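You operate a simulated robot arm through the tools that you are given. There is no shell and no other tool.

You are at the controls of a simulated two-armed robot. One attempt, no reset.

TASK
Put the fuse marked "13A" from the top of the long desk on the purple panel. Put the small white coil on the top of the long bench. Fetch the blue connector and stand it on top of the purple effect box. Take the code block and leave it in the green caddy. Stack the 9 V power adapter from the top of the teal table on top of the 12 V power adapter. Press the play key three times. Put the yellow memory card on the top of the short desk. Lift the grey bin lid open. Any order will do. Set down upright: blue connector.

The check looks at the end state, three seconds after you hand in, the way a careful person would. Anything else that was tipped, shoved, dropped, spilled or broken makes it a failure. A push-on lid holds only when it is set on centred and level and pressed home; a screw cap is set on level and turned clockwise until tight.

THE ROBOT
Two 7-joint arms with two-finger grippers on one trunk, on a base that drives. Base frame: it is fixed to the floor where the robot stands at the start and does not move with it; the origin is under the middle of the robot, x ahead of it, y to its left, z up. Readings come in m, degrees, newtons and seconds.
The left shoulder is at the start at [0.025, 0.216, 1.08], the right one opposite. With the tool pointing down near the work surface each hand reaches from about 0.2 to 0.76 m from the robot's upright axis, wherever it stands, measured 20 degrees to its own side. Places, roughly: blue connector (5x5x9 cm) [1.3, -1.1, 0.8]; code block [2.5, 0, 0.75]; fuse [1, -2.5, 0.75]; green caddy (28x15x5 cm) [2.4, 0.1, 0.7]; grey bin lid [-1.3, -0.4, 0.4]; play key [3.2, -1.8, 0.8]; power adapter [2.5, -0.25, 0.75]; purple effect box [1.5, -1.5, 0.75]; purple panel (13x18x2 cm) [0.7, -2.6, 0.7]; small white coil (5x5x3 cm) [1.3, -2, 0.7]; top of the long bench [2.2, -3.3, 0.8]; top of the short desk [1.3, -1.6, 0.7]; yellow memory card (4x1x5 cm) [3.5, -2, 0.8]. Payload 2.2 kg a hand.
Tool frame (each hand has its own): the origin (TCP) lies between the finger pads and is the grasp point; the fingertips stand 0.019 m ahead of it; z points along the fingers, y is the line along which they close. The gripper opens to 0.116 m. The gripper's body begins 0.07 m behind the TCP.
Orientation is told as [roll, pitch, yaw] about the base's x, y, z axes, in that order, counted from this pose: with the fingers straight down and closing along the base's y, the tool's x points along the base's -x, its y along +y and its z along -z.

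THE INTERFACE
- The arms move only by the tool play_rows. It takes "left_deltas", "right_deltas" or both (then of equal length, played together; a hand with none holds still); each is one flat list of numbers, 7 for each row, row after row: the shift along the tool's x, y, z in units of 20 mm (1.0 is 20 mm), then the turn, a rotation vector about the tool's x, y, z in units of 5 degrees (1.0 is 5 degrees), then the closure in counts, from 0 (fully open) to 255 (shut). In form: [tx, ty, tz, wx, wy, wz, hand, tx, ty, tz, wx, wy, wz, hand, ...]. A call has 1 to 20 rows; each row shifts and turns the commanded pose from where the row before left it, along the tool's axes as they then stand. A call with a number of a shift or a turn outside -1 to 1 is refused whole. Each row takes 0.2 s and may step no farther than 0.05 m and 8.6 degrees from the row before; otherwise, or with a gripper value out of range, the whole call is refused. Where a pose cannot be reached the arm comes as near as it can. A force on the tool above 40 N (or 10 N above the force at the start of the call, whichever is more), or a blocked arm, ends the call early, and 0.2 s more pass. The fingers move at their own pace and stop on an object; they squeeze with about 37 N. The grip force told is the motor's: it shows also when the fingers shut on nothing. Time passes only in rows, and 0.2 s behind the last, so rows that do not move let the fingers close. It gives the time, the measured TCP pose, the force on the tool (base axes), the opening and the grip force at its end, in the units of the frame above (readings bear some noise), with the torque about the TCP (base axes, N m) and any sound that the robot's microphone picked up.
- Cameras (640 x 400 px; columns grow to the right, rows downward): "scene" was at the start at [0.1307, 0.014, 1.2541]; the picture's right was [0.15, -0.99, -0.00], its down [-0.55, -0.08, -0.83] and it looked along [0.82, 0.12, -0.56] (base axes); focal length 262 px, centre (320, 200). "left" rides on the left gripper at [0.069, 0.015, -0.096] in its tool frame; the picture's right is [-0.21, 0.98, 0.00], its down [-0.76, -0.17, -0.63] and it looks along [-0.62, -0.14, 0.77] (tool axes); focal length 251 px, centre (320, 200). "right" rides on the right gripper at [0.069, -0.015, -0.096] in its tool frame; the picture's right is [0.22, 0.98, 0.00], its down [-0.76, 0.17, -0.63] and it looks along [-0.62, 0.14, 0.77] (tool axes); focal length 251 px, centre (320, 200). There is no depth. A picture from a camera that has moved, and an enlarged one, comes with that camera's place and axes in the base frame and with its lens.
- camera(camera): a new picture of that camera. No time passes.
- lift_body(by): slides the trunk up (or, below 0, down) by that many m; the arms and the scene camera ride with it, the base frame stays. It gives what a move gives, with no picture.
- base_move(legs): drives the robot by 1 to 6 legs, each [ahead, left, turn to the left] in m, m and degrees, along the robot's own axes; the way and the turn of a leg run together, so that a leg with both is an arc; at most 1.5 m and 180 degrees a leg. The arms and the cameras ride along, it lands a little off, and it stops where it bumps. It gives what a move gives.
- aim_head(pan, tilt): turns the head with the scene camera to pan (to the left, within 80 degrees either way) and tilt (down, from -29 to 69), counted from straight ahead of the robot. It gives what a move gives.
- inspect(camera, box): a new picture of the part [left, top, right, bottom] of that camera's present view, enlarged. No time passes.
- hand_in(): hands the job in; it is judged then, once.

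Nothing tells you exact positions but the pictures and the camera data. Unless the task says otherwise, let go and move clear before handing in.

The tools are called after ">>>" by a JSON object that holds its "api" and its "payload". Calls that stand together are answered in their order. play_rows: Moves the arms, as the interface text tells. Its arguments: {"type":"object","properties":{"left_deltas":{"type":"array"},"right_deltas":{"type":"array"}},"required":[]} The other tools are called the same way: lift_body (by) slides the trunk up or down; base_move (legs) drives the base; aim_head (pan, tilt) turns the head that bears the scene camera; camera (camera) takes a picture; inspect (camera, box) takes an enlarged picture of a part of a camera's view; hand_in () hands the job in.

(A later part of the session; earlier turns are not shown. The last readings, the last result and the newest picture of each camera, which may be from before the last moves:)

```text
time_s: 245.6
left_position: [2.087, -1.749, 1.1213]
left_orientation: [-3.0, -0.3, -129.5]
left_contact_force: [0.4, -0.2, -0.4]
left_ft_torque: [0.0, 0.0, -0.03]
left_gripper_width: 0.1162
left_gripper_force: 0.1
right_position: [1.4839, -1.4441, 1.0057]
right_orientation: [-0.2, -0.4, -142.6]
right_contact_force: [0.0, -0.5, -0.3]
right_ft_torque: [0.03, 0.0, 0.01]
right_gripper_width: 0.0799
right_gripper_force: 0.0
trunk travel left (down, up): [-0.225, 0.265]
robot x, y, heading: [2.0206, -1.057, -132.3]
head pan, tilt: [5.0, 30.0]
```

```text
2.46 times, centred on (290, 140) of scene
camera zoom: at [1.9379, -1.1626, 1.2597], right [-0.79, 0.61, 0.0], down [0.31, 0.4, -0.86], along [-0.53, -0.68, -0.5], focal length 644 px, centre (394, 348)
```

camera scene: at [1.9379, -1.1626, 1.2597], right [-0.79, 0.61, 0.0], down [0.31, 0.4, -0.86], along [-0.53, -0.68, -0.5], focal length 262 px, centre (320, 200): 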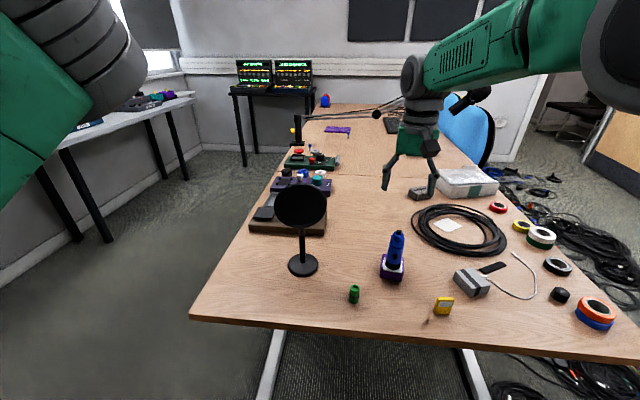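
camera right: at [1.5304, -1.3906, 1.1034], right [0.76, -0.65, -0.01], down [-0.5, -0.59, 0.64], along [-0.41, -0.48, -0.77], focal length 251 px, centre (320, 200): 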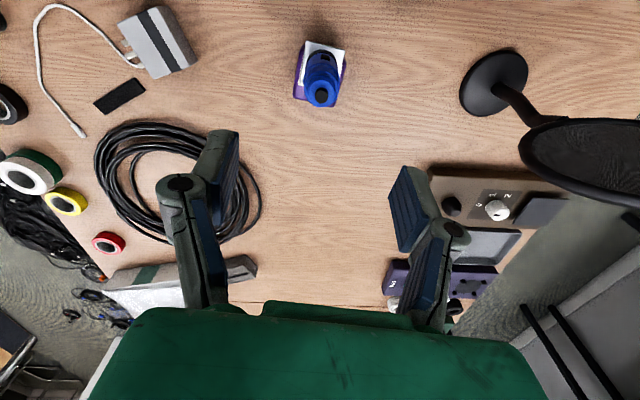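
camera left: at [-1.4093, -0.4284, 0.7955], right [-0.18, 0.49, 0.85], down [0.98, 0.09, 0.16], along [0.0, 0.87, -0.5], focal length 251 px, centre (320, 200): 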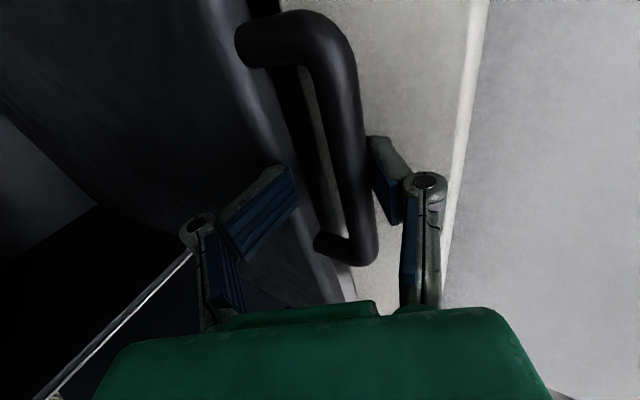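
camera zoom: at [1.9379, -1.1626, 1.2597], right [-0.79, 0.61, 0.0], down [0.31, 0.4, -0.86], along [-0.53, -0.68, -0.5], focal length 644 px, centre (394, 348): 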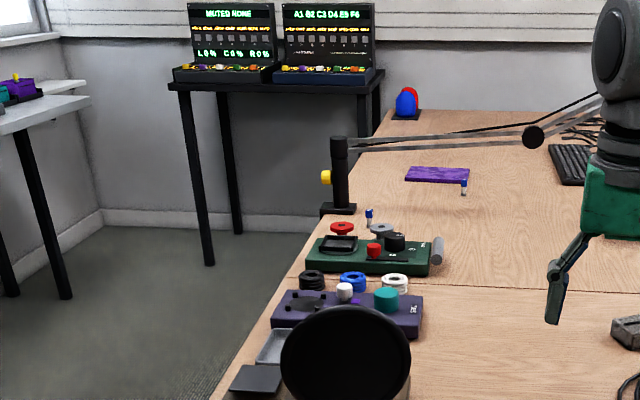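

I found the white coil ring (~(1.23,-2.07)) behind the purple pedal, two small fuses near (1.05,-2.40) and (0.69,-2.45), the purple panel (~(0.61,-2.65)) and a mic boom arm. I'll raise and retract the right hand, then drive into the aisle.

>>> {"api": "play_rows", "payload": {"right_deltas": [0.8, 0, -0.8, 0, 0, -0.3, 50, 0.8, 0, -0.8, 0, 0, -0.3, 50, 0.8, 0, -0.8, 0, 0, -0.3, 0, 0.8, 0, -0.8, 0, 0, -0.3, 0, 0.8, 0, -0.8, 0, 0, -0.3, 0, 0.8, 0, 0, 0, 0, -0.3, 0]}}

>>> {"api": "base_move", "payload": {"legs": [[0, 0.75, 0], [0.65, 0, 0]]}}

>>> {"api": "camera", "payload": {"camera": "scene"}}

```text
time_s: 247.0
left_position: [2.0873, -1.7492, 1.1223]
left_orientation: [-3.1, -0.4, -129.7]
left_contact_force: [0.6, -0.2, 0.3]
left_ft_torque: [-0.03, 0.02, 0.01]
left_gripper_width: 0.1158
left_gripper_force: 0.1
right_position: [1.5595, -1.3801, 1.0861]
right_orientation: [-0.2, -0.4, -133.6]
right_contact_force: [-0.2, 0.3, 0.1]
right_ft_torque: [-0.01, -0.03, 0.03]
right_gripper_width: 0.1159
right_gripper_force: 0.0
trunk travel left (down, up): [-0.225, 0.265]
robot x, y, heading: [2.0216, -1.0594, -132.5]
head pan, tilt: [5.0, 30.0]
```

```text
time_s: 254.3
left_position: [2.2066, -2.7391, 1.1223]
left_orientation: [-3.0, -0.2, -129.6]
left_contact_force: [1.1, -0.4, 0.0]
left_ft_torque: [-0.01, 0.01, -0.02]
left_gripper_width: 0.1159
left_gripper_force: 0.0
right_position: [1.6808, -2.3682, 1.085]
right_orientation: [-0.2, -0.4, -133.8]
right_contact_force: [-0.8, -0.5, -0.2]
right_ft_torque: [0.01, -0.01, 0.04]
right_gripper_width: 0.1159
right_gripper_force: 0.2
trunk travel left (down, up): [-0.225, 0.265]
robot x, y, heading: [2.1487, -2.0478, -132.8]
head pan, tilt: [5.0, 30.0]
```

```text
taken
camera scene: at [2.0604, -2.1506, 1.2599], right [-0.79, 0.61, 0.0], down [0.31, 0.4, -0.86], along [-0.53, -0.68, -0.5], focal length 262 px, centre (320, 200)
```

scene: 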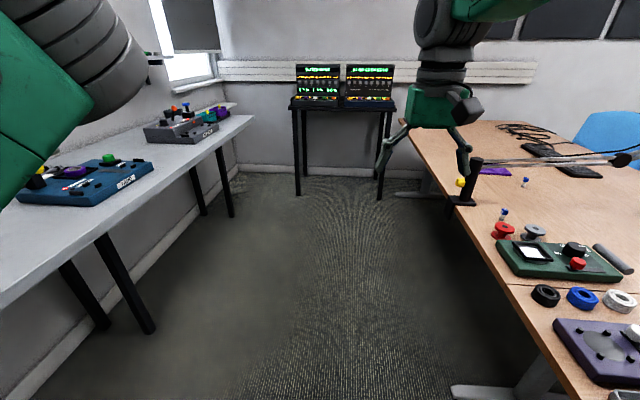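

In the aisle now: the white ring coil is at about (1.226,-2.042) beside a blue and a black one. Driving alongside and turning to face the desk.

>>> {"api": "base_move", "payload": {"legs": [[0.82, 0.0, 0], [0, 0, -91]]}}

>>> {"api": "aim_head", "payload": {"pan": -15, "tilt": 45}}

>>> {"api": "camera", "payload": {"camera": "scene"}}

>>> {"api": "camera", "payload": {"camera": "right"}}

```text
time_s: 262.5
left_position: [0.9045, -2.7128, 1.1229]
left_orientation: [-3.0, -0.4, 140.0]
left_contact_force: [0.5, 0.5, 0.2]
left_ft_torque: [0.02, -0.03, 0.02]
left_gripper_width: 0.1161
left_gripper_force: 0.1
right_position: [1.2769, -2.1884, 1.0875]
right_orientation: [-0.3, -0.6, 136.0]
right_contact_force: [0.0, -0.1, 0.5]
right_ft_torque: [0.02, -0.01, -0.01]
right_gripper_width: 0.116
right_gripper_force: 0.0
trunk travel left (down, up): [-0.225, 0.265]
robot x, y, heading: [1.5998, -2.653, 136.9]
head pan, tilt: [5.0, 30.0]
```

```text
time_s: 263.4
left_position: [0.9076, -2.7152, 1.1251]
left_orientation: [-3.1, -0.6, 140.0]
left_contact_force: [0.5, 0.6, 0.1]
left_ft_torque: [-0.01, -0.01, 0.01]
left_gripper_width: 0.116
left_gripper_force: 0.0
right_position: [1.28, -2.1913, 1.0896]
right_orientation: [-0.1, -0.7, 135.9]
right_contact_force: [0.0, -0.7, 0.3]
right_ft_torque: [-0.03, -0.01, 0.01]
right_gripper_width: 0.1159
right_gripper_force: 0.0
trunk travel left (down, up): [-0.225, 0.265]
robot x, y, heading: [1.5972, -2.652, 137.0]
head pan, tilt: [-15.0, 45.0]
```

```text
taken
camera scene: at [1.5167, -2.5556, 1.2374], right [0.85, 0.53, 0.0], down [0.38, -0.6, -0.7], along [-0.37, 0.6, -0.71], focal length 262 px, centre (320, 200)
```

scene: 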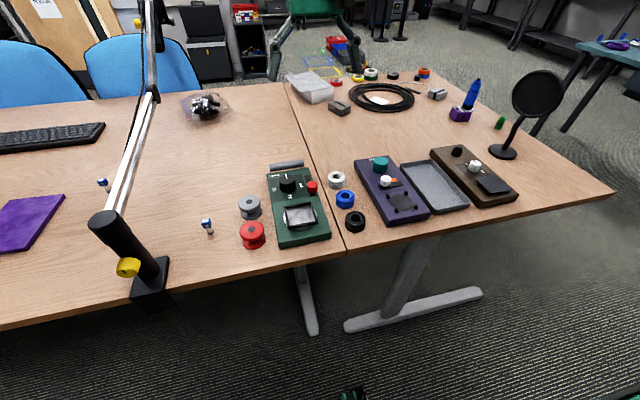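

```text
taken
camera right: at [1.3405, -2.2291, 1.1858], right [-0.53, -0.85, -0.01], down [-0.65, 0.4, 0.64], along [-0.54, 0.34, -0.77], focal length 251 px, centre (320, 200)
```

right: 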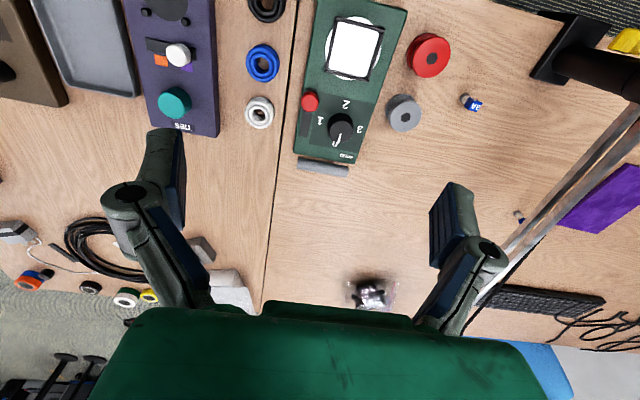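

Great view. Zooming in on the coil and the fuse labels.

>>> {"api": "inspect", "payload": {"camera": "scene", "box": [320, 160, 380, 240]}}

>>> {"api": "inspect", "payload": {"camera": "scene", "box": [80, 160, 240, 260]}}

>>> {"api": "inspect", "payload": {"camera": "right", "box": [440, 80, 560, 240]}}

>>> {"api": "inspect", "payload": {"camera": "right", "box": [230, 20, 300, 140]}}

```text
5.00 times, centred on (350, 200) of scene
camera zoom: at [1.5167, -2.5556, 1.2374], right [0.85, 0.53, 0.0], down [0.38, -0.6, -0.7], along [-0.37, 0.6, -0.71], focal length 1307 px, centre (170, 200)
```

zoom: 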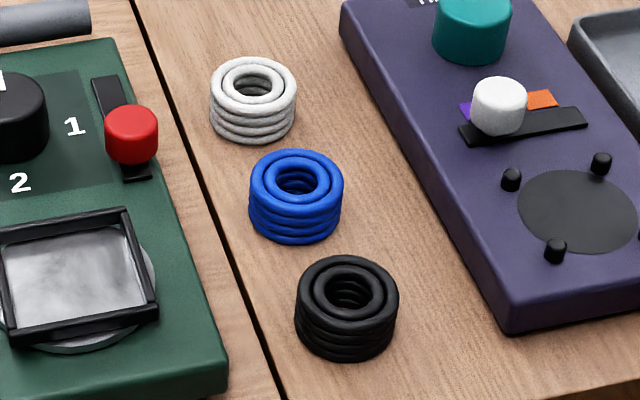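

```text
4.00 times, centred on (160, 210) of scene
camera zoom: at [1.5167, -2.5556, 1.2374], right [0.85, 0.53, 0.0], down [0.38, -0.6, -0.7], along [-0.37, 0.6, -0.71], focal length 1046 px, centre (960, 160)
```

zoom: 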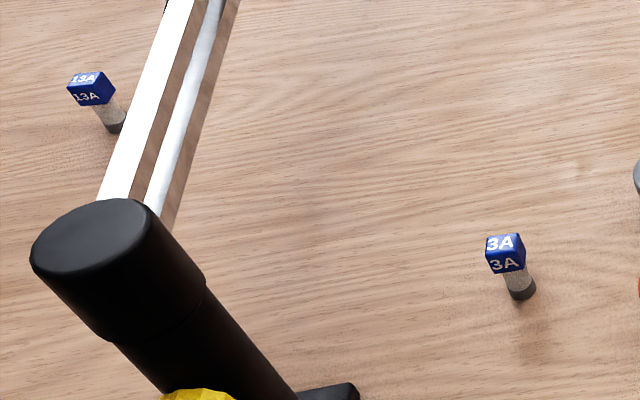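

```text
2.50 times, centred on (500, 160) of right
camera zoom: at [1.3405, -2.2291, 1.1858], right [-0.53, -0.85, -0.01], down [-0.65, 0.4, 0.64], along [-0.54, 0.34, -0.77], focal length 629 px, centre (-130, 300)
```

zoom: 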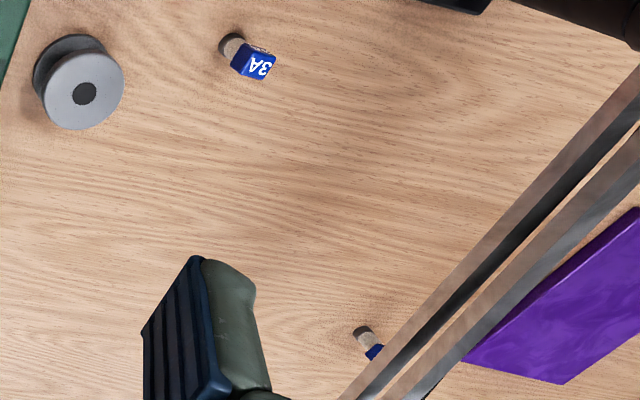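

```text
3.33 times, centred on (265, 80) of right
camera zoom: at [1.3405, -2.2291, 1.1858], right [-0.53, -0.85, -0.01], down [-0.65, 0.4, 0.64], along [-0.54, 0.34, -0.77], focal length 838 px, centre (503, 600)
```

zoom: 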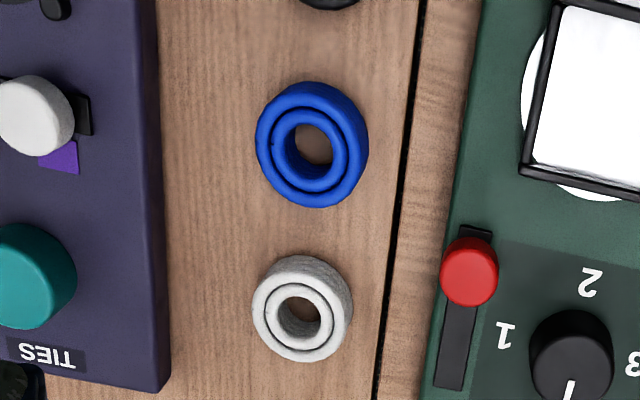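

The far fuse reads "13A" (near (0.72,-2.41), beyond the boom); the near one is 3A. First the white coil at about (1.256,-2.044): moving the right hand above it.

>>> {"api": "play_rows", "payload": {"right_deltas": [-1, -0.742, 0.8, 0, 0, 0, 79, -1, -0.742, 0.8, 0, 0, 0, 79, -1, -0.742, 0.8, 0, 0, 0, 79, -1, -0.742, 0.8, 0, 0, 0, 79, -1, -0.742, 0.8, 0, 0, 0, 79, -1, -0.742, 0.8, 0, 0, 0, 79, 0, 0, 1, 0, 0, 0, 79, 0, 0, 1, 0, 0, 0, 79, 0, 0, 1, 0, 0, 0, 79, 0, 0, 1, 0, 0, 0, 79, 0, 0, 1, 0, 0, 0, 79]}}

>>> {"api": "camera", "payload": {"camera": "right"}}

>>> {"api": "camera", "payload": {"camera": "scene"}}

```text
time_s: 265.8
left_position: [0.9086, -2.7149, 1.1249]
left_orientation: [-3.0, -0.6, 140.0]
left_contact_force: [0.0, 0.1, -0.2]
left_ft_torque: [0.0, 0.05, -0.02]
left_gripper_width: 0.116
left_gripper_force: 0.1
right_position: [1.2543, -2.0418, 0.8929]
right_orientation: [-0.1, -0.7, 135.9]
right_contact_force: [0.0, -0.1, -0.4]
right_ft_torque: [0.0, -0.03, 0.0]
right_gripper_width: 0.0799
right_gripper_force: 0.0
trunk travel left (down, up): [-0.225, 0.265]
robot x, y, heading: [1.5947, -2.6481, 137.1]
head pan, tilt: [-15.0, 45.0]
```

```text
taken
camera right: at [1.3144, -2.0798, 0.9894], right [-0.53, -0.85, -0.01], down [-0.66, 0.4, 0.64], along [-0.54, 0.34, -0.77], focal length 251 px, centre (320, 200)
```

right: 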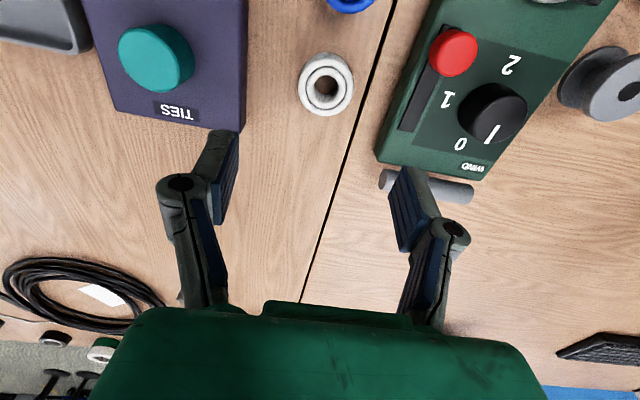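

```text
taken
camera scene: at [1.5161, -2.5538, 1.2371], right [0.85, 0.53, 0.0], down [0.38, -0.6, -0.7], along [-0.37, 0.6, -0.71], focal length 262 px, centre (320, 200)
```

scene: 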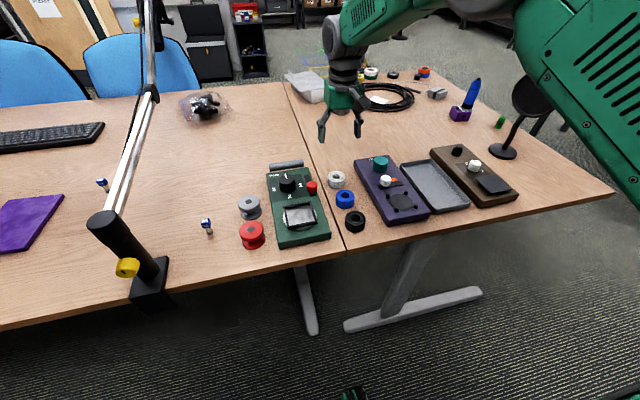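

>>> {"api": "play_rows", "payload": {"right_deltas": [0.35, 0.14, 1, 0, 0.12, 0, 79, 0, 0, 1, 0, 0, 0, 79, 0, 0, 1, 0, 0, 0, 79, 0, 0, 1, 0, 0, 0, 79, 0, 0, 0.6, 0, 0, 0, 79]}}

>>> {"api": "camera", "payload": {"camera": "right"}}

>>> {"api": "inspect", "payload": {"camera": "scene", "box": [280, 110, 400, 240]}}

```text
time_s: 267.0
left_position: [0.9086, -2.7153, 1.1255]
left_orientation: [-3.0, -0.7, 139.9]
left_contact_force: [-0.2, -0.3, -0.1]
left_ft_torque: [0.02, -0.01, -0.04]
left_gripper_width: 0.116
left_gripper_force: 0.0
right_position: [1.2581, -2.0455, 0.804]
right_orientation: [-0.2, -0.2, 135.9]
right_contact_force: [-0.3, -0.6, -0.2]
right_ft_torque: [0.0, 0.0, -0.01]
right_gripper_width: 0.0801
right_gripper_force: 0.1
trunk travel left (down, up): [-0.225, 0.265]
robot x, y, heading: [1.5965, -2.6541, 136.9]
head pan, tilt: [-15.0, 45.0]
```

```text
taken
camera right: at [1.3167, -2.0844, 0.8998], right [-0.53, -0.85, 0.0], down [-0.66, 0.4, 0.63], along [-0.54, 0.34, -0.77], focal length 251 px, centre (320, 200)
```

right: 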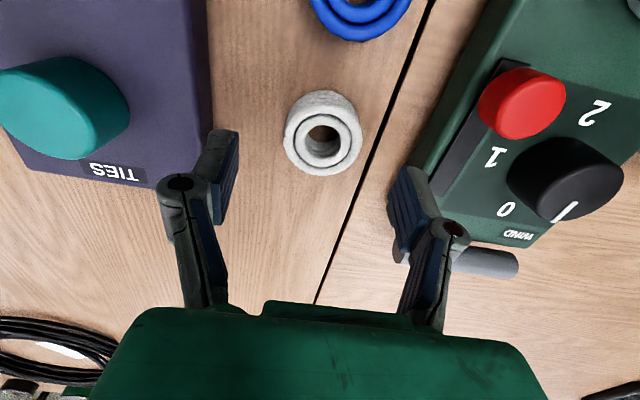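

```text
3.08 times, centred on (340, 175) of scene
camera zoom: at [1.5164, -2.5541, 1.2372], right [0.85, 0.53, 0.0], down [0.38, -0.6, -0.7], along [-0.37, 0.6, -0.71], focal length 805 px, centre (258, 277)
```

zoom: 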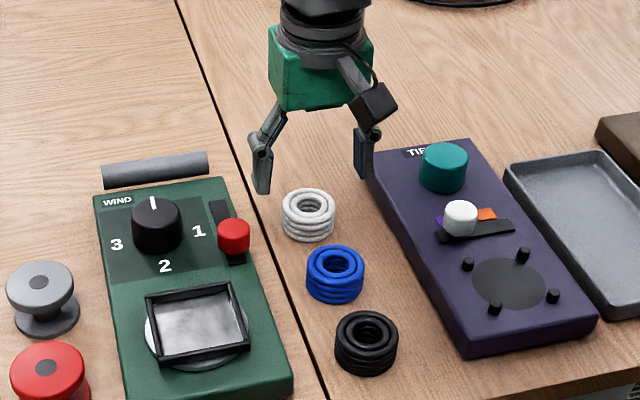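

>>> {"api": "play_rows", "payload": {"right_deltas": [0, 0.08, 0.7, 0, 0, 0, 101, 0, 0, 0.8, 0, 0, 0, 101, 0, 0, 0.8, 0, 0, 0, 101, 0, 0, 0.45, 0, 0, 0, 101]}}

>>> {"api": "play_rows", "payload": {"right_deltas": [0, 0, 0, 0, 0, 0, 180, 0, 0, 0, 0, 0, 0, 255, 0, 0, 0, 0, 0, 0, 255, 0, 0, 0, 0, 0, 0, 255]}}

>>> {"api": "camera", "payload": {"camera": "right"}}

```text
time_s: 268.0
left_position: [0.9091, -2.7143, 1.1242]
left_orientation: [-3.0, -0.6, 140.0]
left_contact_force: [0.0, -0.3, -0.2]
left_ft_torque: [0.0, 0.04, 0.0]
left_gripper_width: 0.1163
left_gripper_force: 0.0
right_position: [1.2571, -2.0472, 0.7479]
right_orientation: [-0.3, -0.2, 135.9]
right_contact_force: [0.6, -0.1, 3.5]
right_ft_torque: [-0.12, 0.04, 0.0]
right_gripper_width: 0.0703
right_gripper_force: 0.1
trunk travel left (down, up): [-0.225, 0.265]
robot x, y, heading: [1.5898, -2.653, 136.8]
head pan, tilt: [-15.0, 45.0]
```

```text
time_s: 269.0
left_position: [0.9077, -2.7147, 1.1257]
left_orientation: [-3.2, -0.6, 139.9]
left_contact_force: [0.2, 0.6, -0.4]
left_ft_torque: [0.02, 0.04, 0.0]
left_gripper_width: 0.1161
left_gripper_force: 0.1
right_position: [1.256, -2.0477, 0.7496]
right_orientation: [-0.2, -0.3, 135.9]
right_contact_force: [-7.4, -0.3, 17.2]
right_ft_torque: [-0.43, 0.44, -0.14]
right_gripper_width: 0.0489
right_gripper_force: 37.7
trunk travel left (down, up): [-0.225, 0.265]
robot x, y, heading: [1.5966, -2.6542, 137.0]
head pan, tilt: [-15.0, 45.0]
```

```text
taken
camera right: at [1.3152, -2.0855, 0.8469], right [-0.53, -0.85, -0.01], down [-0.66, 0.4, 0.64], along [-0.54, 0.34, -0.77], focal length 251 px, centre (320, 200)
```

right: 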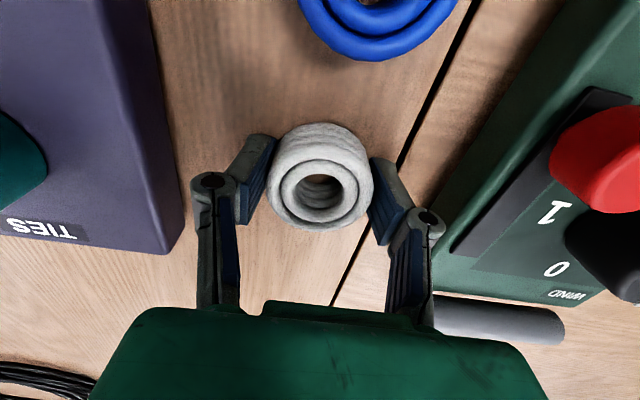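

Coil gripped (4.9 cm). Lifting.

>>> {"api": "play_rows", "payload": {"right_deltas": [0, 0, -0.5, 0, 0, 0, 255, 0, 0, -1, 0, 0, 0, 255, 0, 0, -1, 0, 0, 0, 255, 0, 0, -1, 0, 0, 0, 255, 0, 0, -1, 0, 0, 0, 255, 0, 0, -1, 0, 0, 0, 255, 0, 0, -1, 0, 0, 0, 255, 0, 0, -1, 0, 0, 0, 255, 0, 0, -1, 0, 0, 0, 255, 0, 0, -1, 0, 0, 0, 255, 0, 0, -1, 0, 0, 0, 255, 0, 0, -1, 0, 0, 0, 255]}}

>>> {"api": "camera", "payload": {"camera": "right"}}

>>> {"api": "camera", "payload": {"camera": "scene"}}

```text
time_s: 271.6
left_position: [0.9092, -2.7153, 1.1245]
left_orientation: [-2.9, -0.7, 139.9]
left_contact_force: [0.7, -0.4, -0.1]
left_ft_torque: [0.03, -0.03, 0.01]
left_gripper_width: 0.1158
left_gripper_force: 0.1
right_position: [1.2575, -2.0493, 0.9804]
right_orientation: [-0.2, 0.0, 135.9]
right_contact_force: [-0.6, 0.3, -0.9]
right_ft_torque: [-0.04, -0.01, 0.0]
right_gripper_width: 0.0491
right_gripper_force: 36.8
trunk travel left (down, up): [-0.225, 0.265]
robot x, y, heading: [1.5901, -2.6529, 136.8]
head pan, tilt: [-15.0, 45.0]
```

```text
taken
camera right: at [1.3171, -2.0871, 1.076], right [-0.53, -0.85, 0.0], down [-0.66, 0.4, 0.63], along [-0.54, 0.34, -0.77], focal length 251 px, centre (320, 200)
```

right: 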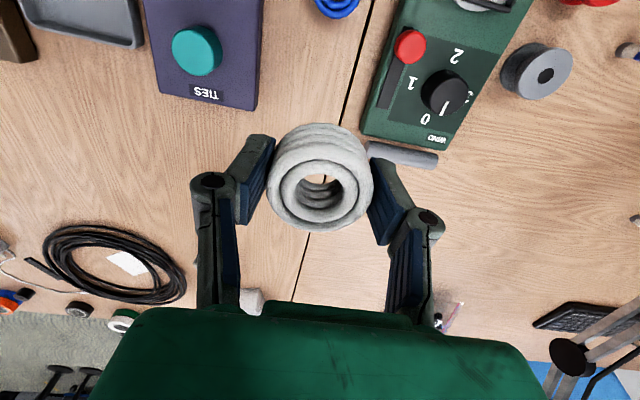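

```text
taken
camera scene: at [1.5167, -2.5545, 1.2372], right [0.85, 0.53, 0.0], down [0.38, -0.6, -0.7], along [-0.37, 0.6, -0.71], focal length 262 px, centre (320, 200)
```

scene: 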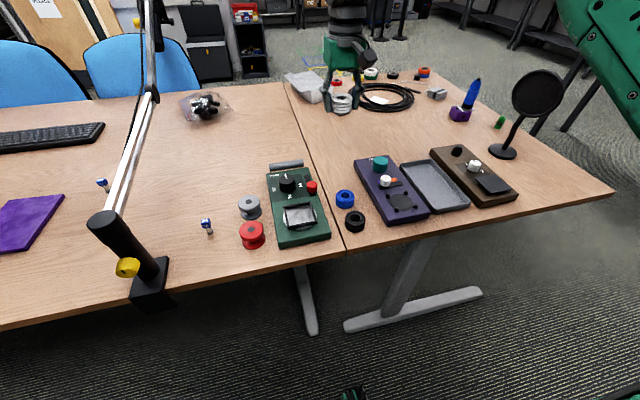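

Retracting, raising, and turning around to face the long bench.

>>> {"api": "play_rows", "payload": {"right_deltas": [1, 0, -0.7, 0, 0, 0, 255, 1, 0, -0.7, 0, 0, 0, 255, 1, 0, -0.7, 0, 0, 0, 255, 1, 0, -0.7, 0, 0, 0, 255, 1, 0, -0.7, 0, 0, 0, 255, 1, 0, -0.7, 0, 0, 0, 255, 1, 0, 0, 0, 0, 0, 255]}}

>>> {"api": "base_move", "payload": {"legs": [[0, 0, -90], [0, 0, -90]]}}

>>> {"api": "aim_head", "payload": {"pan": -5, "tilt": 30}}

>>> {"api": "camera", "payload": {"camera": "scene"}}

```text
time_s: 273.2
left_position: [0.91, -2.715, 1.1257]
left_orientation: [-2.9, -0.6, 140.0]
left_contact_force: [0.0, 0.1, -0.2]
left_ft_torque: [0.0, 0.0, 0.0]
left_gripper_width: 0.1158
left_gripper_force: 0.1
right_position: [1.3591, -2.1482, 1.0629]
right_orientation: [-0.1, -0.2, 135.9]
right_contact_force: [0.1, -0.1, -1.5]
right_ft_torque: [0.02, 0.0, 0.03]
right_gripper_width: 0.0486
right_gripper_force: 36.8
trunk travel left (down, up): [-0.225, 0.265]
robot x, y, heading: [1.5906, -2.6519, 136.9]
head pan, tilt: [-15.0, 45.0]
```

```text
time_s: 281.2
left_position: [2.2809, -2.6012, 1.1254]
left_orientation: [-3.0, -0.6, -40.7]
left_contact_force: [-0.7, 0.2, 0.0]
left_ft_torque: [-0.01, -0.02, 0.0]
left_gripper_width: 0.116
left_gripper_force: 0.0
right_position: [1.8233, -3.1622, 1.0621]
right_orientation: [-0.3, -0.1, -44.8]
right_contact_force: [-0.1, -0.4, -0.9]
right_ft_torque: [-0.03, -0.02, 0.02]
right_gripper_width: 0.049
right_gripper_force: 37.3
trunk travel left (down, up): [-0.225, 0.265]
robot x, y, heading: [1.5961, -2.6535, -43.7]
head pan, tilt: [-15.0, 45.0]
```

```text
time_s: 282.0
left_position: [2.278, -2.5976, 1.1272]
left_orientation: [-2.9, -0.9, -40.8]
left_contact_force: [0.1, -0.2, -0.5]
left_ft_torque: [-0.02, -0.03, 0.02]
left_gripper_width: 0.1159
left_gripper_force: 0.0
right_position: [1.8223, -3.1593, 1.0637]
right_orientation: [-0.2, -0.3, -44.8]
right_contact_force: [0.8, 0.3, -1.0]
right_ft_torque: [0.04, -0.01, 0.01]
right_gripper_width: 0.0492
right_gripper_force: 37.0
trunk travel left (down, up): [-0.225, 0.265]
robot x, y, heading: [1.5919, -2.6565, -43.6]
head pan, tilt: [-5.0, 30.0]
```

```text
taken
camera scene: at [1.6845, -2.7498, 1.2598], right [-0.75, -0.66, 0.0], down [-0.33, 0.38, -0.86], along [0.57, -0.65, -0.5], focal length 262 px, centre (320, 200)
```

scene: 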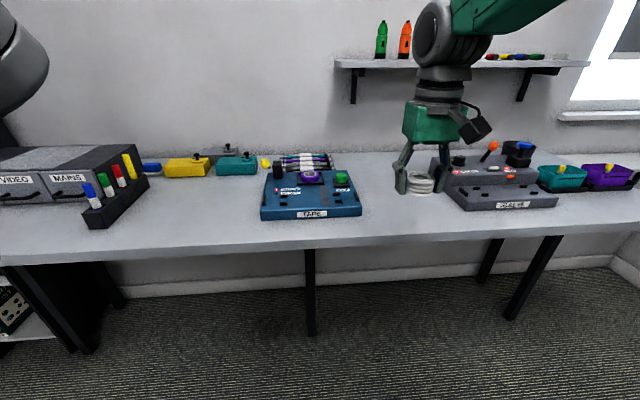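

There's free bench space between the blue TAPE pedal and the grey pedal. Moving closer.

>>> {"api": "base_move", "payload": {"legs": [[0.3, -0.12, 0]]}}

>>> {"api": "aim_head", "payload": {"pan": -15, "tilt": 40}}

>>> {"api": "camera", "payload": {"camera": "scene"}}

>>> {"api": "camera", "payload": {"camera": "right"}}

```text
time_s: 284.2
left_position: [2.4186, -2.8849, 1.1231]
left_orientation: [-3.3, -0.7, -40.5]
left_contact_force: [-0.2, -0.2, -0.8]
left_ft_torque: [-0.07, 0.02, -0.02]
left_gripper_width: 0.1159
left_gripper_force: 0.0
right_position: [1.9648, -3.4508, 1.0639]
right_orientation: [-0.5, -0.4, -44.4]
right_contact_force: [0.6, -0.3, -1.0]
right_ft_torque: [-0.05, 0.07, -0.03]
right_gripper_width: 0.0489
right_gripper_force: 36.7
trunk travel left (down, up): [-0.225, 0.265]
robot x, y, heading: [1.7286, -2.9495, -43.2]
head pan, tilt: [-5.0, 30.0]
```

```text
time_s: 284.9
left_position: [2.4129, -2.8833, 1.126]
left_orientation: [-3.2, -0.9, -40.3]
left_contact_force: [0.7, -0.3, 0.2]
left_ft_torque: [0.01, 0.03, 0.02]
left_gripper_width: 0.1159
left_gripper_force: 0.0
right_position: [1.961, -3.4489, 1.0655]
right_orientation: [-0.3, -0.5, -44.5]
right_contact_force: [-0.4, 0.6, -1.0]
right_ft_torque: [-0.01, 0.03, 0.01]
right_gripper_width: 0.0492
right_gripper_force: 36.7
trunk travel left (down, up): [-0.225, 0.265]
robot x, y, heading: [1.7307, -2.948, -43.2]
head pan, tilt: [-15.0, 40.0]
```

```text
taken
camera scene: at [1.8094, -3.0463, 1.2446], right [-0.85, -0.53, 0.0], down [-0.34, 0.55, -0.76], along [0.4, -0.65, -0.64], focal length 262 px, centre (320, 200)
```

scene: 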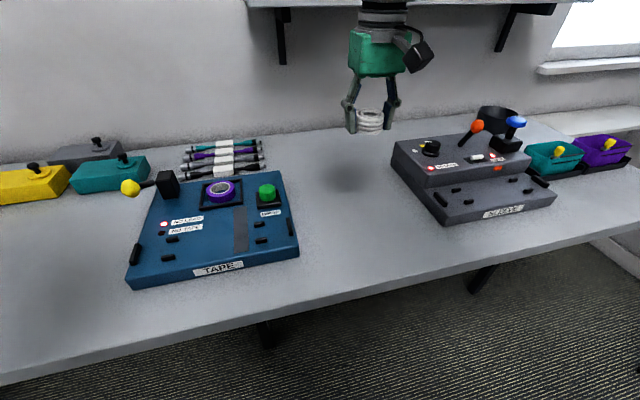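

```text
taken
camera right: at [1.9001, -3.4107, 1.1628], right [0.53, 0.85, -0.01], down [0.66, -0.4, 0.64], along [0.54, -0.34, -0.77], focal length 251 px, centre (320, 200)
```

right: 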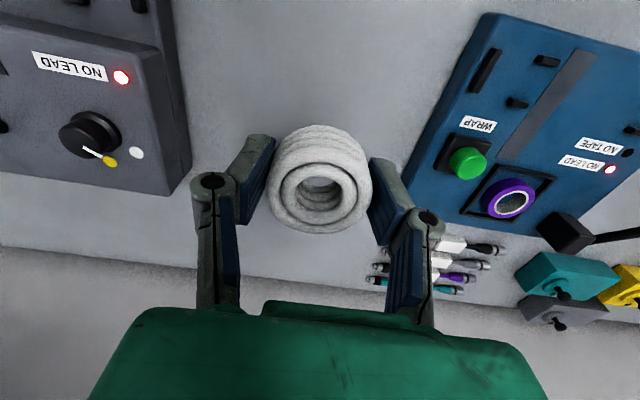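

The spot below the hand is free. Lowering the coil toward the bench.

>>> {"api": "play_rows", "payload": {"right_deltas": [0, 0, 1, 0, 0, 0, 255, 0, 0, 1, 0, 0, 0, 255, 0, 0, 1, 0, 0, 0, 255, 0, 0, 1, 0, 0, 0, 255, 0, 0, 1, 0, 0, 0, 255, 0, 0, 1, 0, 0, 0, 255, 0, 0, 1, 0, 0, 0, 255, 0, 0, 1, 0, 0, 0, 255]}}

>>> {"api": "inspect", "payload": {"camera": "scene", "box": [280, 110, 480, 270]}}

```text
time_s: 286.7
left_position: [2.4122, -2.8871, 1.127]
left_orientation: [-2.9, -1.0, -40.4]
left_contact_force: [0.2, -0.8, -0.2]
left_ft_torque: [0.0, 0.02, 0.02]
left_gripper_width: 0.116
left_gripper_force: 0.0
right_position: [1.9591, -3.4527, 0.9047]
right_orientation: [-0.2, -0.6, -44.4]
right_contact_force: [-0.5, 0.2, -1.2]
right_ft_torque: [0.05, 0.04, -0.02]
right_gripper_width: 0.0488
right_gripper_force: 36.9
trunk travel left (down, up): [-0.225, 0.265]
robot x, y, heading: [1.7301, -2.9468, -43.2]
head pan, tilt: [-15.0, 40.0]
```

```text
2.50 times, centred on (380, 190) of scene
camera zoom: at [1.8073, -3.0496, 1.2444], right [-0.85, -0.52, 0.0], down [-0.34, 0.55, -0.76], along [0.4, -0.65, -0.65], focal length 654 px, centre (170, 225)
```

zoom: 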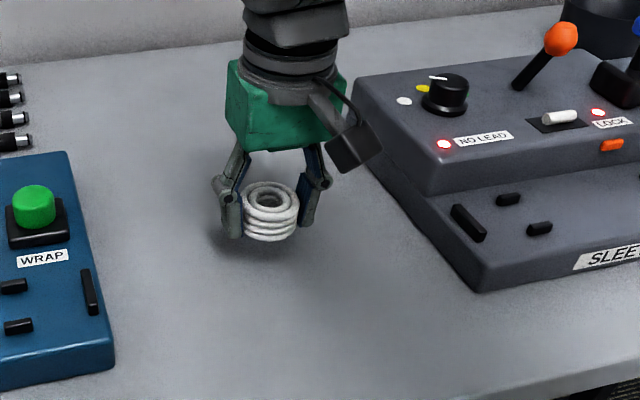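

>>> {"api": "play_rows", "payload": {"right_deltas": [0, 0, 0.9, 0, 0, 0, 255, 0, 0, 0.5, 0, 0, 0, 255]}}

>>> {"api": "play_rows", "payload": {"right_deltas": [0, 0, 0.25, 0, 0, 0, 255, 0, 0, 0.25, 0, 0, 0, 255]}}

>>> {"api": "inspect", "payload": {"camera": "scene", "box": [280, 110, 480, 270]}}

```text
time_s: 287.3
left_position: [2.4106, -2.8873, 1.1269]
left_orientation: [-3.0, -1.0, -40.4]
left_contact_force: [0.2, -0.7, 0.2]
left_ft_torque: [0.01, 0.0, -0.01]
left_gripper_width: 0.1161
left_gripper_force: 0.0
right_position: [1.9585, -3.4543, 0.8769]
right_orientation: [-0.2, -0.5, -44.3]
right_contact_force: [0.9, 0.4, -1.1]
right_ft_torque: [0.03, 0.02, 0.0]
right_gripper_width: 0.0491
right_gripper_force: 36.8
trunk travel left (down, up): [-0.225, 0.265]
robot x, y, heading: [1.7321, -2.9484, -43.6]
head pan, tilt: [-15.0, 40.0]
```

```text
time_s: 287.9
left_position: [2.4105, -2.8853, 1.1295]
left_orientation: [-2.9, -1.1, -40.3]
left_contact_force: [1.1, -1.3, 0.6]
left_ft_torque: [-0.02, 0.01, -0.01]
left_gripper_width: 0.1159
left_gripper_force: 0.0
right_position: [1.9591, -3.4535, 0.8704]
right_orientation: [-0.2, -0.7, -44.5]
right_contact_force: [-3.6, -1.2, 17.8]
right_ft_torque: [0.35, -0.03, 0.06]
right_gripper_width: 0.049
right_gripper_force: 37.3
trunk travel left (down, up): [-0.225, 0.265]
robot x, y, heading: [1.7317, -2.9489, -43.2]
head pan, tilt: [-15.0, 40.0]
```

```text
2.50 times, centred on (380, 190) of scene
camera zoom: at [1.8046, -3.0478, 1.2451], right [-0.85, -0.52, 0.0], down [-0.34, 0.55, -0.76], along [0.4, -0.65, -0.64], focal length 654 px, centre (170, 225)
```

zoom: 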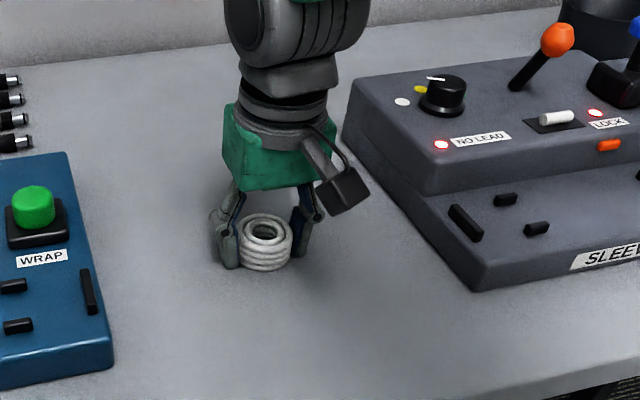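

Contact at bench height (~0.843). Releasing the coil.

>>> {"api": "play_rows", "payload": {"right_deltas": [0, 0, -0.1, 0, 0, 0, 255, 0, 0, 0, 0, 0, 0, 180, 0, 0, 0, 0, 0, 0, 130, 0, 0, 0, 0, 0, 0, 90, 0, 0, 0, 0, 0, 0, 90]}}

>>> {"api": "play_rows", "payload": {"right_deltas": [0, 0, -0.6, 0, 0, 0, 90, 0, 0, -1, 0, 0, 0, 90, 0, 0, -1, 0, 0, 0, 90, 0, 0, -1, 0, 0, 0, 90, 0, 0, -1, 0, 0, 0, 90, 0, 0, -1, 0, 0, 0, 90, 0, 0, -1, 0, 0, 0, 90, 0, 0, -1, 0, 0, 0, 90, 0, 0, -1, 0, 0, 0, 90, 0, 0, -1, 0, 0, 0, 90, 0, 0, -1, 0, 0, 0, 90]}}

>>> {"api": "camera", "payload": {"camera": "scene"}}

>>> {"api": "camera", "payload": {"camera": "right"}}

```text
time_s: 289.1
left_position: [2.41, -2.8884, 1.1278]
left_orientation: [-3.1, -1.0, -40.3]
left_contact_force: [-0.3, 0.0, -0.3]
left_ft_torque: [0.0, 0.0, -0.02]
left_gripper_width: 0.116
left_gripper_force: 0.0
right_position: [1.9585, -3.4533, 0.869]
right_orientation: [-0.2, -0.3, -44.5]
right_contact_force: [0.7, 0.0, 0.6]
right_ft_torque: [-0.02, -0.02, 0.02]
right_gripper_width: 0.0754
right_gripper_force: 0.1
trunk travel left (down, up): [-0.225, 0.265]
robot x, y, heading: [1.7295, -2.9466, -43.1]
head pan, tilt: [-15.0, 40.0]
```

```text
time_s: 291.5
left_position: [2.4106, -2.8864, 1.1292]
left_orientation: [-3.0, -0.9, -40.4]
left_contact_force: [-1.1, -0.5, 0.7]
left_ft_torque: [-0.02, 0.0, 0.0]
left_gripper_width: 0.1161
left_gripper_force: 0.0
right_position: [1.958, -3.4531, 1.0817]
right_orientation: [-0.2, -0.5, -44.4]
right_contact_force: [0.8, -0.3, 0.2]
right_ft_torque: [0.01, -0.02, 0.01]
right_gripper_width: 0.075
right_gripper_force: 0.0
trunk travel left (down, up): [-0.225, 0.265]
robot x, y, heading: [1.73, -2.9471, -43.4]
head pan, tilt: [-15.0, 40.0]
```

```text
taken
camera scene: at [1.8058, -3.049, 1.2446], right [-0.85, -0.52, 0.0], down [-0.34, 0.55, -0.76], along [0.4, -0.65, -0.65], focal length 262 px, centre (320, 200)
```

scene: 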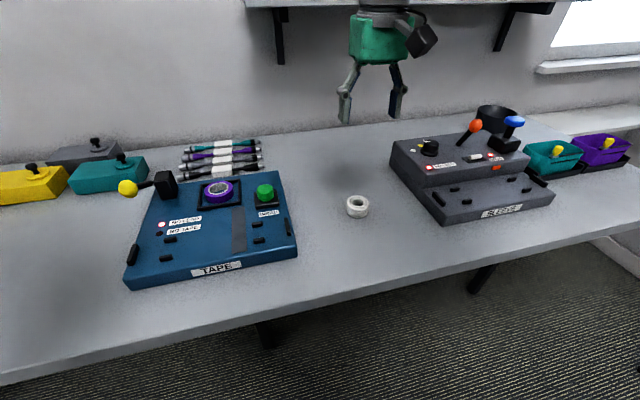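

```text
taken
camera right: at [1.897, -3.4137, 1.1787], right [0.53, 0.85, -0.01], down [0.65, -0.41, 0.64], along [0.54, -0.34, -0.77], focal length 251 px, centre (320, 200)
```

right: 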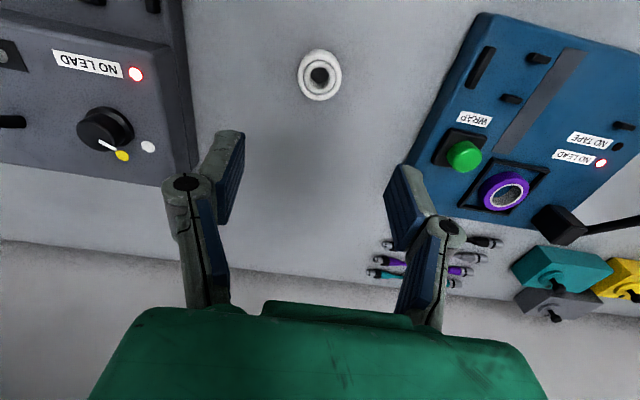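

The coil rests on the bench. Now for the 13A fuse: I'll back away, turn around, and move further down the aisle past the boom arm.

>>> {"api": "play_rows", "payload": {"right_deltas": [0, 0, -1, 0, 0, 0, 0, 0, 0, -1, 0, 0, 0, 0]}}

>>> {"api": "base_move", "payload": {"legs": [[-0.25, 0, 0], [0, 0, 90], [0, 0, 90]]}}

>>> {"api": "aim_head", "payload": {"pan": 15, "tilt": 35}}

>>> {"api": "camera", "payload": {"camera": "scene"}}

```text
time_s: 292.1
left_position: [2.4113, -2.8879, 1.1281]
left_orientation: [-3.1, -1.1, -40.3]
left_contact_force: [0.1, -0.3, 0.0]
left_ft_torque: [0.0, -0.03, 0.01]
left_gripper_width: 0.1161
left_gripper_force: 0.1
right_position: [1.9581, -3.4504, 1.1217]
right_orientation: [-0.3, -0.5, -44.4]
right_contact_force: [0.0, -0.2, -0.5]
right_ft_torque: [0.03, 0.01, -0.03]
right_gripper_width: 0.1161
right_gripper_force: 0.1
trunk travel left (down, up): [-0.225, 0.265]
robot x, y, heading: [1.7296, -2.9532, -43.2]
head pan, tilt: [-15.0, 40.0]
```

```text
time_s: 301.6
left_position: [0.8666, -2.8372, 1.1282]
left_orientation: [-3.0, -1.0, 139.6]
left_contact_force: [-0.3, 0.5, -0.3]
left_ft_torque: [-0.03, 0.0, 0.01]
left_gripper_width: 0.1161
left_gripper_force: 0.1
right_position: [1.3191, -2.2746, 1.1209]
right_orientation: [-0.2, -0.5, 135.4]
right_contact_force: [-0.1, -0.2, 0.6]
right_ft_torque: [0.01, 0.05, -0.01]
right_gripper_width: 0.116
right_gripper_force: 0.0
trunk travel left (down, up): [-0.225, 0.265]
robot x, y, heading: [1.5502, -2.7776, 136.6]
head pan, tilt: [-15.0, 40.0]
```

```text
time_s: 302.5
left_position: [0.8687, -2.8388, 1.1307]
left_orientation: [-3.0, -1.1, 139.6]
left_contact_force: [0.6, -0.3, 0.8]
left_ft_torque: [0.03, 0.01, -0.02]
left_gripper_width: 0.1161
left_gripper_force: 0.1
right_position: [1.323, -2.2767, 1.1231]
right_orientation: [-0.1, -0.6, 135.5]
right_contact_force: [0.3, 0.1, -0.6]
right_ft_torque: [0.03, 0.0, 0.03]
right_gripper_width: 0.1163
right_gripper_force: 0.0
trunk travel left (down, up): [-0.225, 0.265]
robot x, y, heading: [1.5509, -2.7794, 136.7]
head pan, tilt: [15.0, 35.0]
```

```text
taken
camera scene: at [1.4367, -2.7056, 1.252], right [0.48, 0.88, 0.0], down [0.51, -0.28, -0.82], along [-0.72, 0.39, -0.58], focal length 262 px, centre (320, 200)
```

scene: 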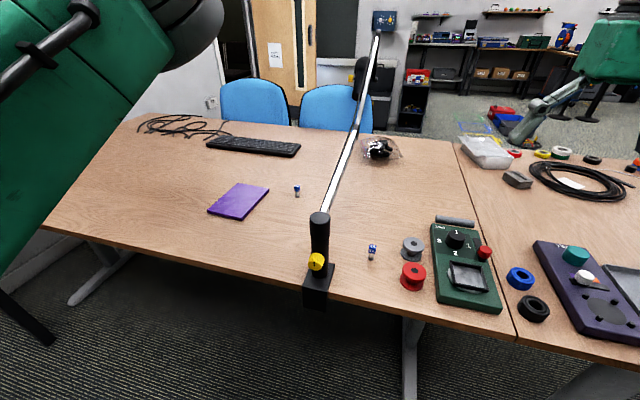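

Now I have a clear view: the boom rises gently away from its post at about (1.08,-2.50). The 13A fuse is at (0.717,-2.41) and the panel at (0.663,-2.60). Sliding left along the aisle.

>>> {"api": "base_move", "payload": {"legs": [[0, 0.55, 0], [0.12, 0, 0]]}}

>>> {"api": "aim_head", "payload": {"pan": -10, "tilt": 42}}

>>> {"api": "camera", "payload": {"camera": "scene"}}

>>> {"api": "camera", "payload": {"camera": "right"}}

```text
time_s: 306.5
left_position: [0.4, -3.147, 1.1306]
left_orientation: [-2.9, -1.2, 139.0]
left_contact_force: [0.3, -0.7, 0.2]
left_ft_torque: [-0.03, -0.01, 0.06]
left_gripper_width: 0.1159
left_gripper_force: 0.1
right_position: [0.8579, -2.5884, 1.1214]
right_orientation: [0.0, -0.6, 135.1]
right_contact_force: [-0.3, 0.3, 0.6]
right_ft_torque: [-0.03, 0.01, 0.02]
right_gripper_width: 0.1159
right_gripper_force: 0.1
trunk travel left (down, up): [-0.225, 0.265]
robot x, y, heading: [1.079, -3.092, 135.8]
head pan, tilt: [15.0, 35.0]
```

```text
time_s: 307.4
left_position: [0.4002, -3.1537, 1.1302]
left_orientation: [-3.2, -1.3, 139.0]
left_contact_force: [-0.3, -0.4, -0.4]
left_ft_torque: [0.05, 0.03, 0.02]
left_gripper_width: 0.1161
left_gripper_force: 0.1
right_position: [0.8587, -2.5963, 1.1239]
right_orientation: [-0.4, -0.8, 135.0]
right_contact_force: [0.4, -0.2, 0.3]
right_ft_torque: [0.0, -0.02, 0.0]
right_gripper_width: 0.1161
right_gripper_force: 0.1
trunk travel left (down, up): [-0.225, 0.265]
robot x, y, heading: [1.0752, -3.0939, 136.1]
head pan, tilt: [-10.0, 42.0]
```

```text
taken
camera scene: at [0.9975, -2.9944, 1.2417], right [0.81, 0.59, 0.0], down [0.4, -0.54, -0.74], along [-0.44, 0.6, -0.67], focal length 262 px, centre (320, 200)
```

scene: 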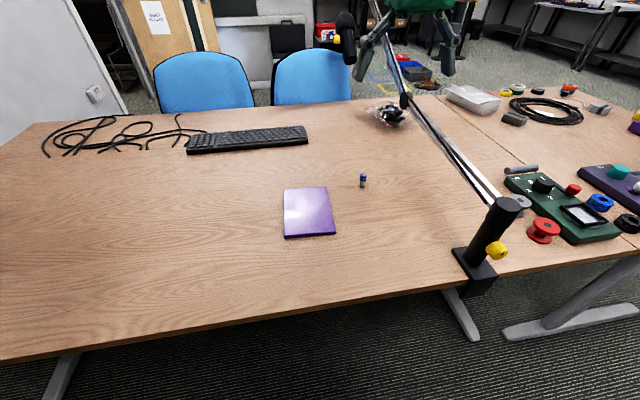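

```text
taken
camera right: at [0.9169, -2.6345, 1.2207], right [-0.54, -0.84, -0.01], down [-0.65, 0.41, 0.64], along [-0.54, 0.35, -0.77], focal length 251 px, centre (320, 200)
```

right: 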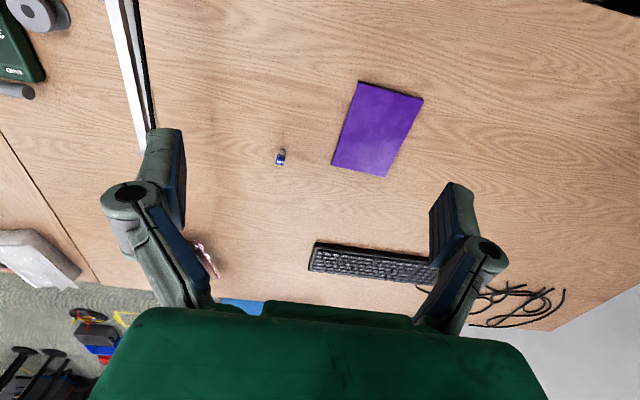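

>>> {"api": "base_move", "payload": {"legs": [[0.045, 0, 0]]}}

>>> {"api": "inspect", "payload": {"camera": "scene", "box": [335, 155, 395, 205]}}

>>> {"api": "inspect", "payload": {"camera": "right", "box": [250, 80, 350, 170]}}

```text
time_s: 308.3
left_position: [0.365, -3.1237, 1.1284]
left_orientation: [-3.3, -1.3, 139.1]
left_contact_force: [0.3, 0.4, 0.1]
left_ft_torque: [0.01, -0.02, 0.02]
left_gripper_width: 0.1162
left_gripper_force: 0.0
right_position: [0.8235, -2.5653, 1.1243]
right_orientation: [-0.5, -0.7, 135.1]
right_contact_force: [-0.6, 0.0, -0.5]
right_ft_torque: [0.04, -0.04, -0.02]
right_gripper_width: 0.116
right_gripper_force: 0.0
trunk travel left (down, up): [-0.225, 0.265]
robot x, y, heading: [1.0462, -3.0613, 136.1]
head pan, tilt: [-10.0, 42.0]
```

```text
8.00 times, centred on (365, 180) of scene
camera zoom: at [0.9638, -2.9668, 1.2418], right [0.81, 0.59, 0.0], down [0.4, -0.54, -0.74], along [-0.44, 0.6, -0.67], focal length 2092 px, centre (-40, 360)
```

zoom: 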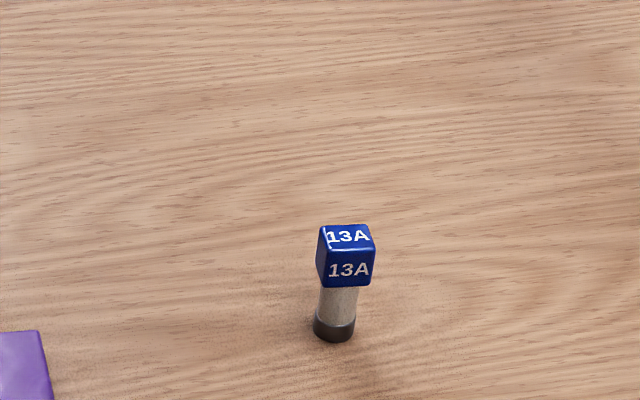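

```text
4.44 times, centred on (300, 125) of right
camera zoom: at [0.8825, -2.6056, 1.2206], right [-0.54, -0.84, -0.01], down [-0.65, 0.41, 0.64], along [-0.54, 0.35, -0.77], focal length 1118 px, centre (409, 533)
```

zoom: 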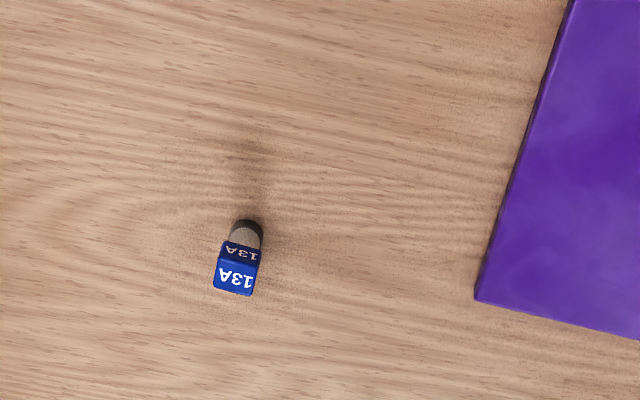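

The fuse stands at about (0.7305,-2.413) with its blue "13A" cube cap at z 0.752–0.772. Moving the hand over it on the free side of the boom.

>>> {"api": "play_rows", "payload": {"right_deltas": [-0.963, -0.234, 0, -0.1, 0.14, 0, 145, -0.963, -0.234, 0, 0, 0, 0, 145, -0.963, -0.234, 0, 0, 0, 0, 145, -0.963, -0.234, 0, 0, 0, 0, 145, -0.963, -0.234, 0, 0, 0, 0, 145, -0.963, -0.234, 0, 0, 0, 0, 145, -0.963, -0.234, 0, 0, 0, 0, 145, -0.963, -0.234, 0, 0, 0, 0, 145, -0.963, -0.234, 0, 0, 0, 0, 145]}}

>>> {"api": "camera", "payload": {"camera": "scene"}}

>>> {"api": "camera", "payload": {"camera": "right"}}

```text
time_s: 310.3
left_position: [0.3648, -3.1263, 1.1287]
left_orientation: [-3.5, -1.2, 139.0]
left_contact_force: [-0.8, 0.8, 0.0]
left_ft_torque: [0.01, 0.0, 0.0]
left_gripper_width: 0.1159
left_gripper_force: 0.0
right_position: [0.7269, -2.4133, 1.1257]
right_orientation: [0.0, 0.1, 135.2]
right_contact_force: [-1.1, 0.1, -0.5]
right_ft_torque: [-0.02, -0.04, 0.01]
right_gripper_width: 0.0498
right_gripper_force: 0.1
trunk travel left (down, up): [-0.225, 0.265]
robot x, y, heading: [1.045, -3.06, 136.0]
head pan, tilt: [-10.0, 42.0]
```

```text
taken
camera scene: at [0.9588, -2.9651, 1.2412], right [0.81, 0.59, 0.0], down [0.4, -0.54, -0.74], along [-0.43, 0.6, -0.67], focal length 262 px, centre (320, 200)
```

scene: 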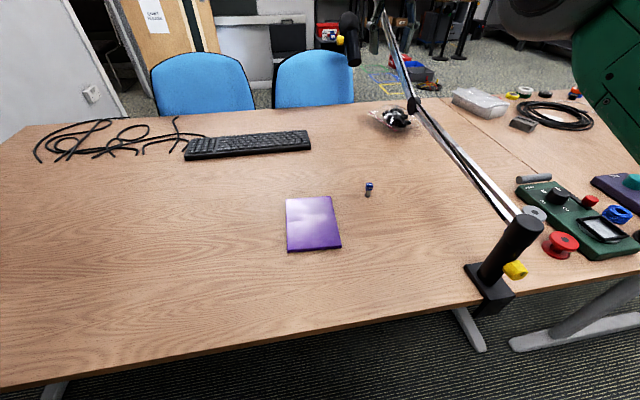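

```text
taken
camera right: at [0.7859, -2.4519, 1.2227], right [-0.54, -0.84, 0.0], down [-0.65, 0.42, 0.63], along [-0.53, 0.34, -0.78], focal length 251 px, centre (320, 200)
```

right: 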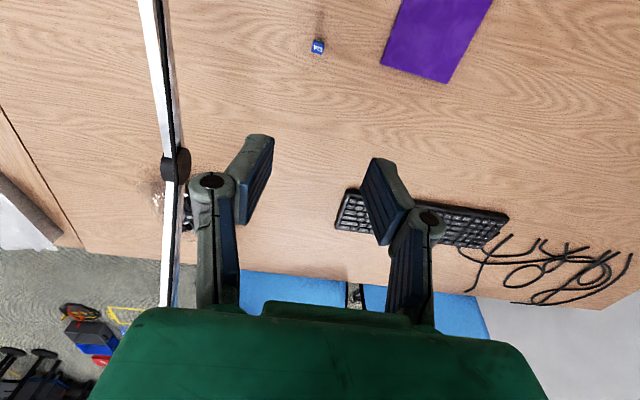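

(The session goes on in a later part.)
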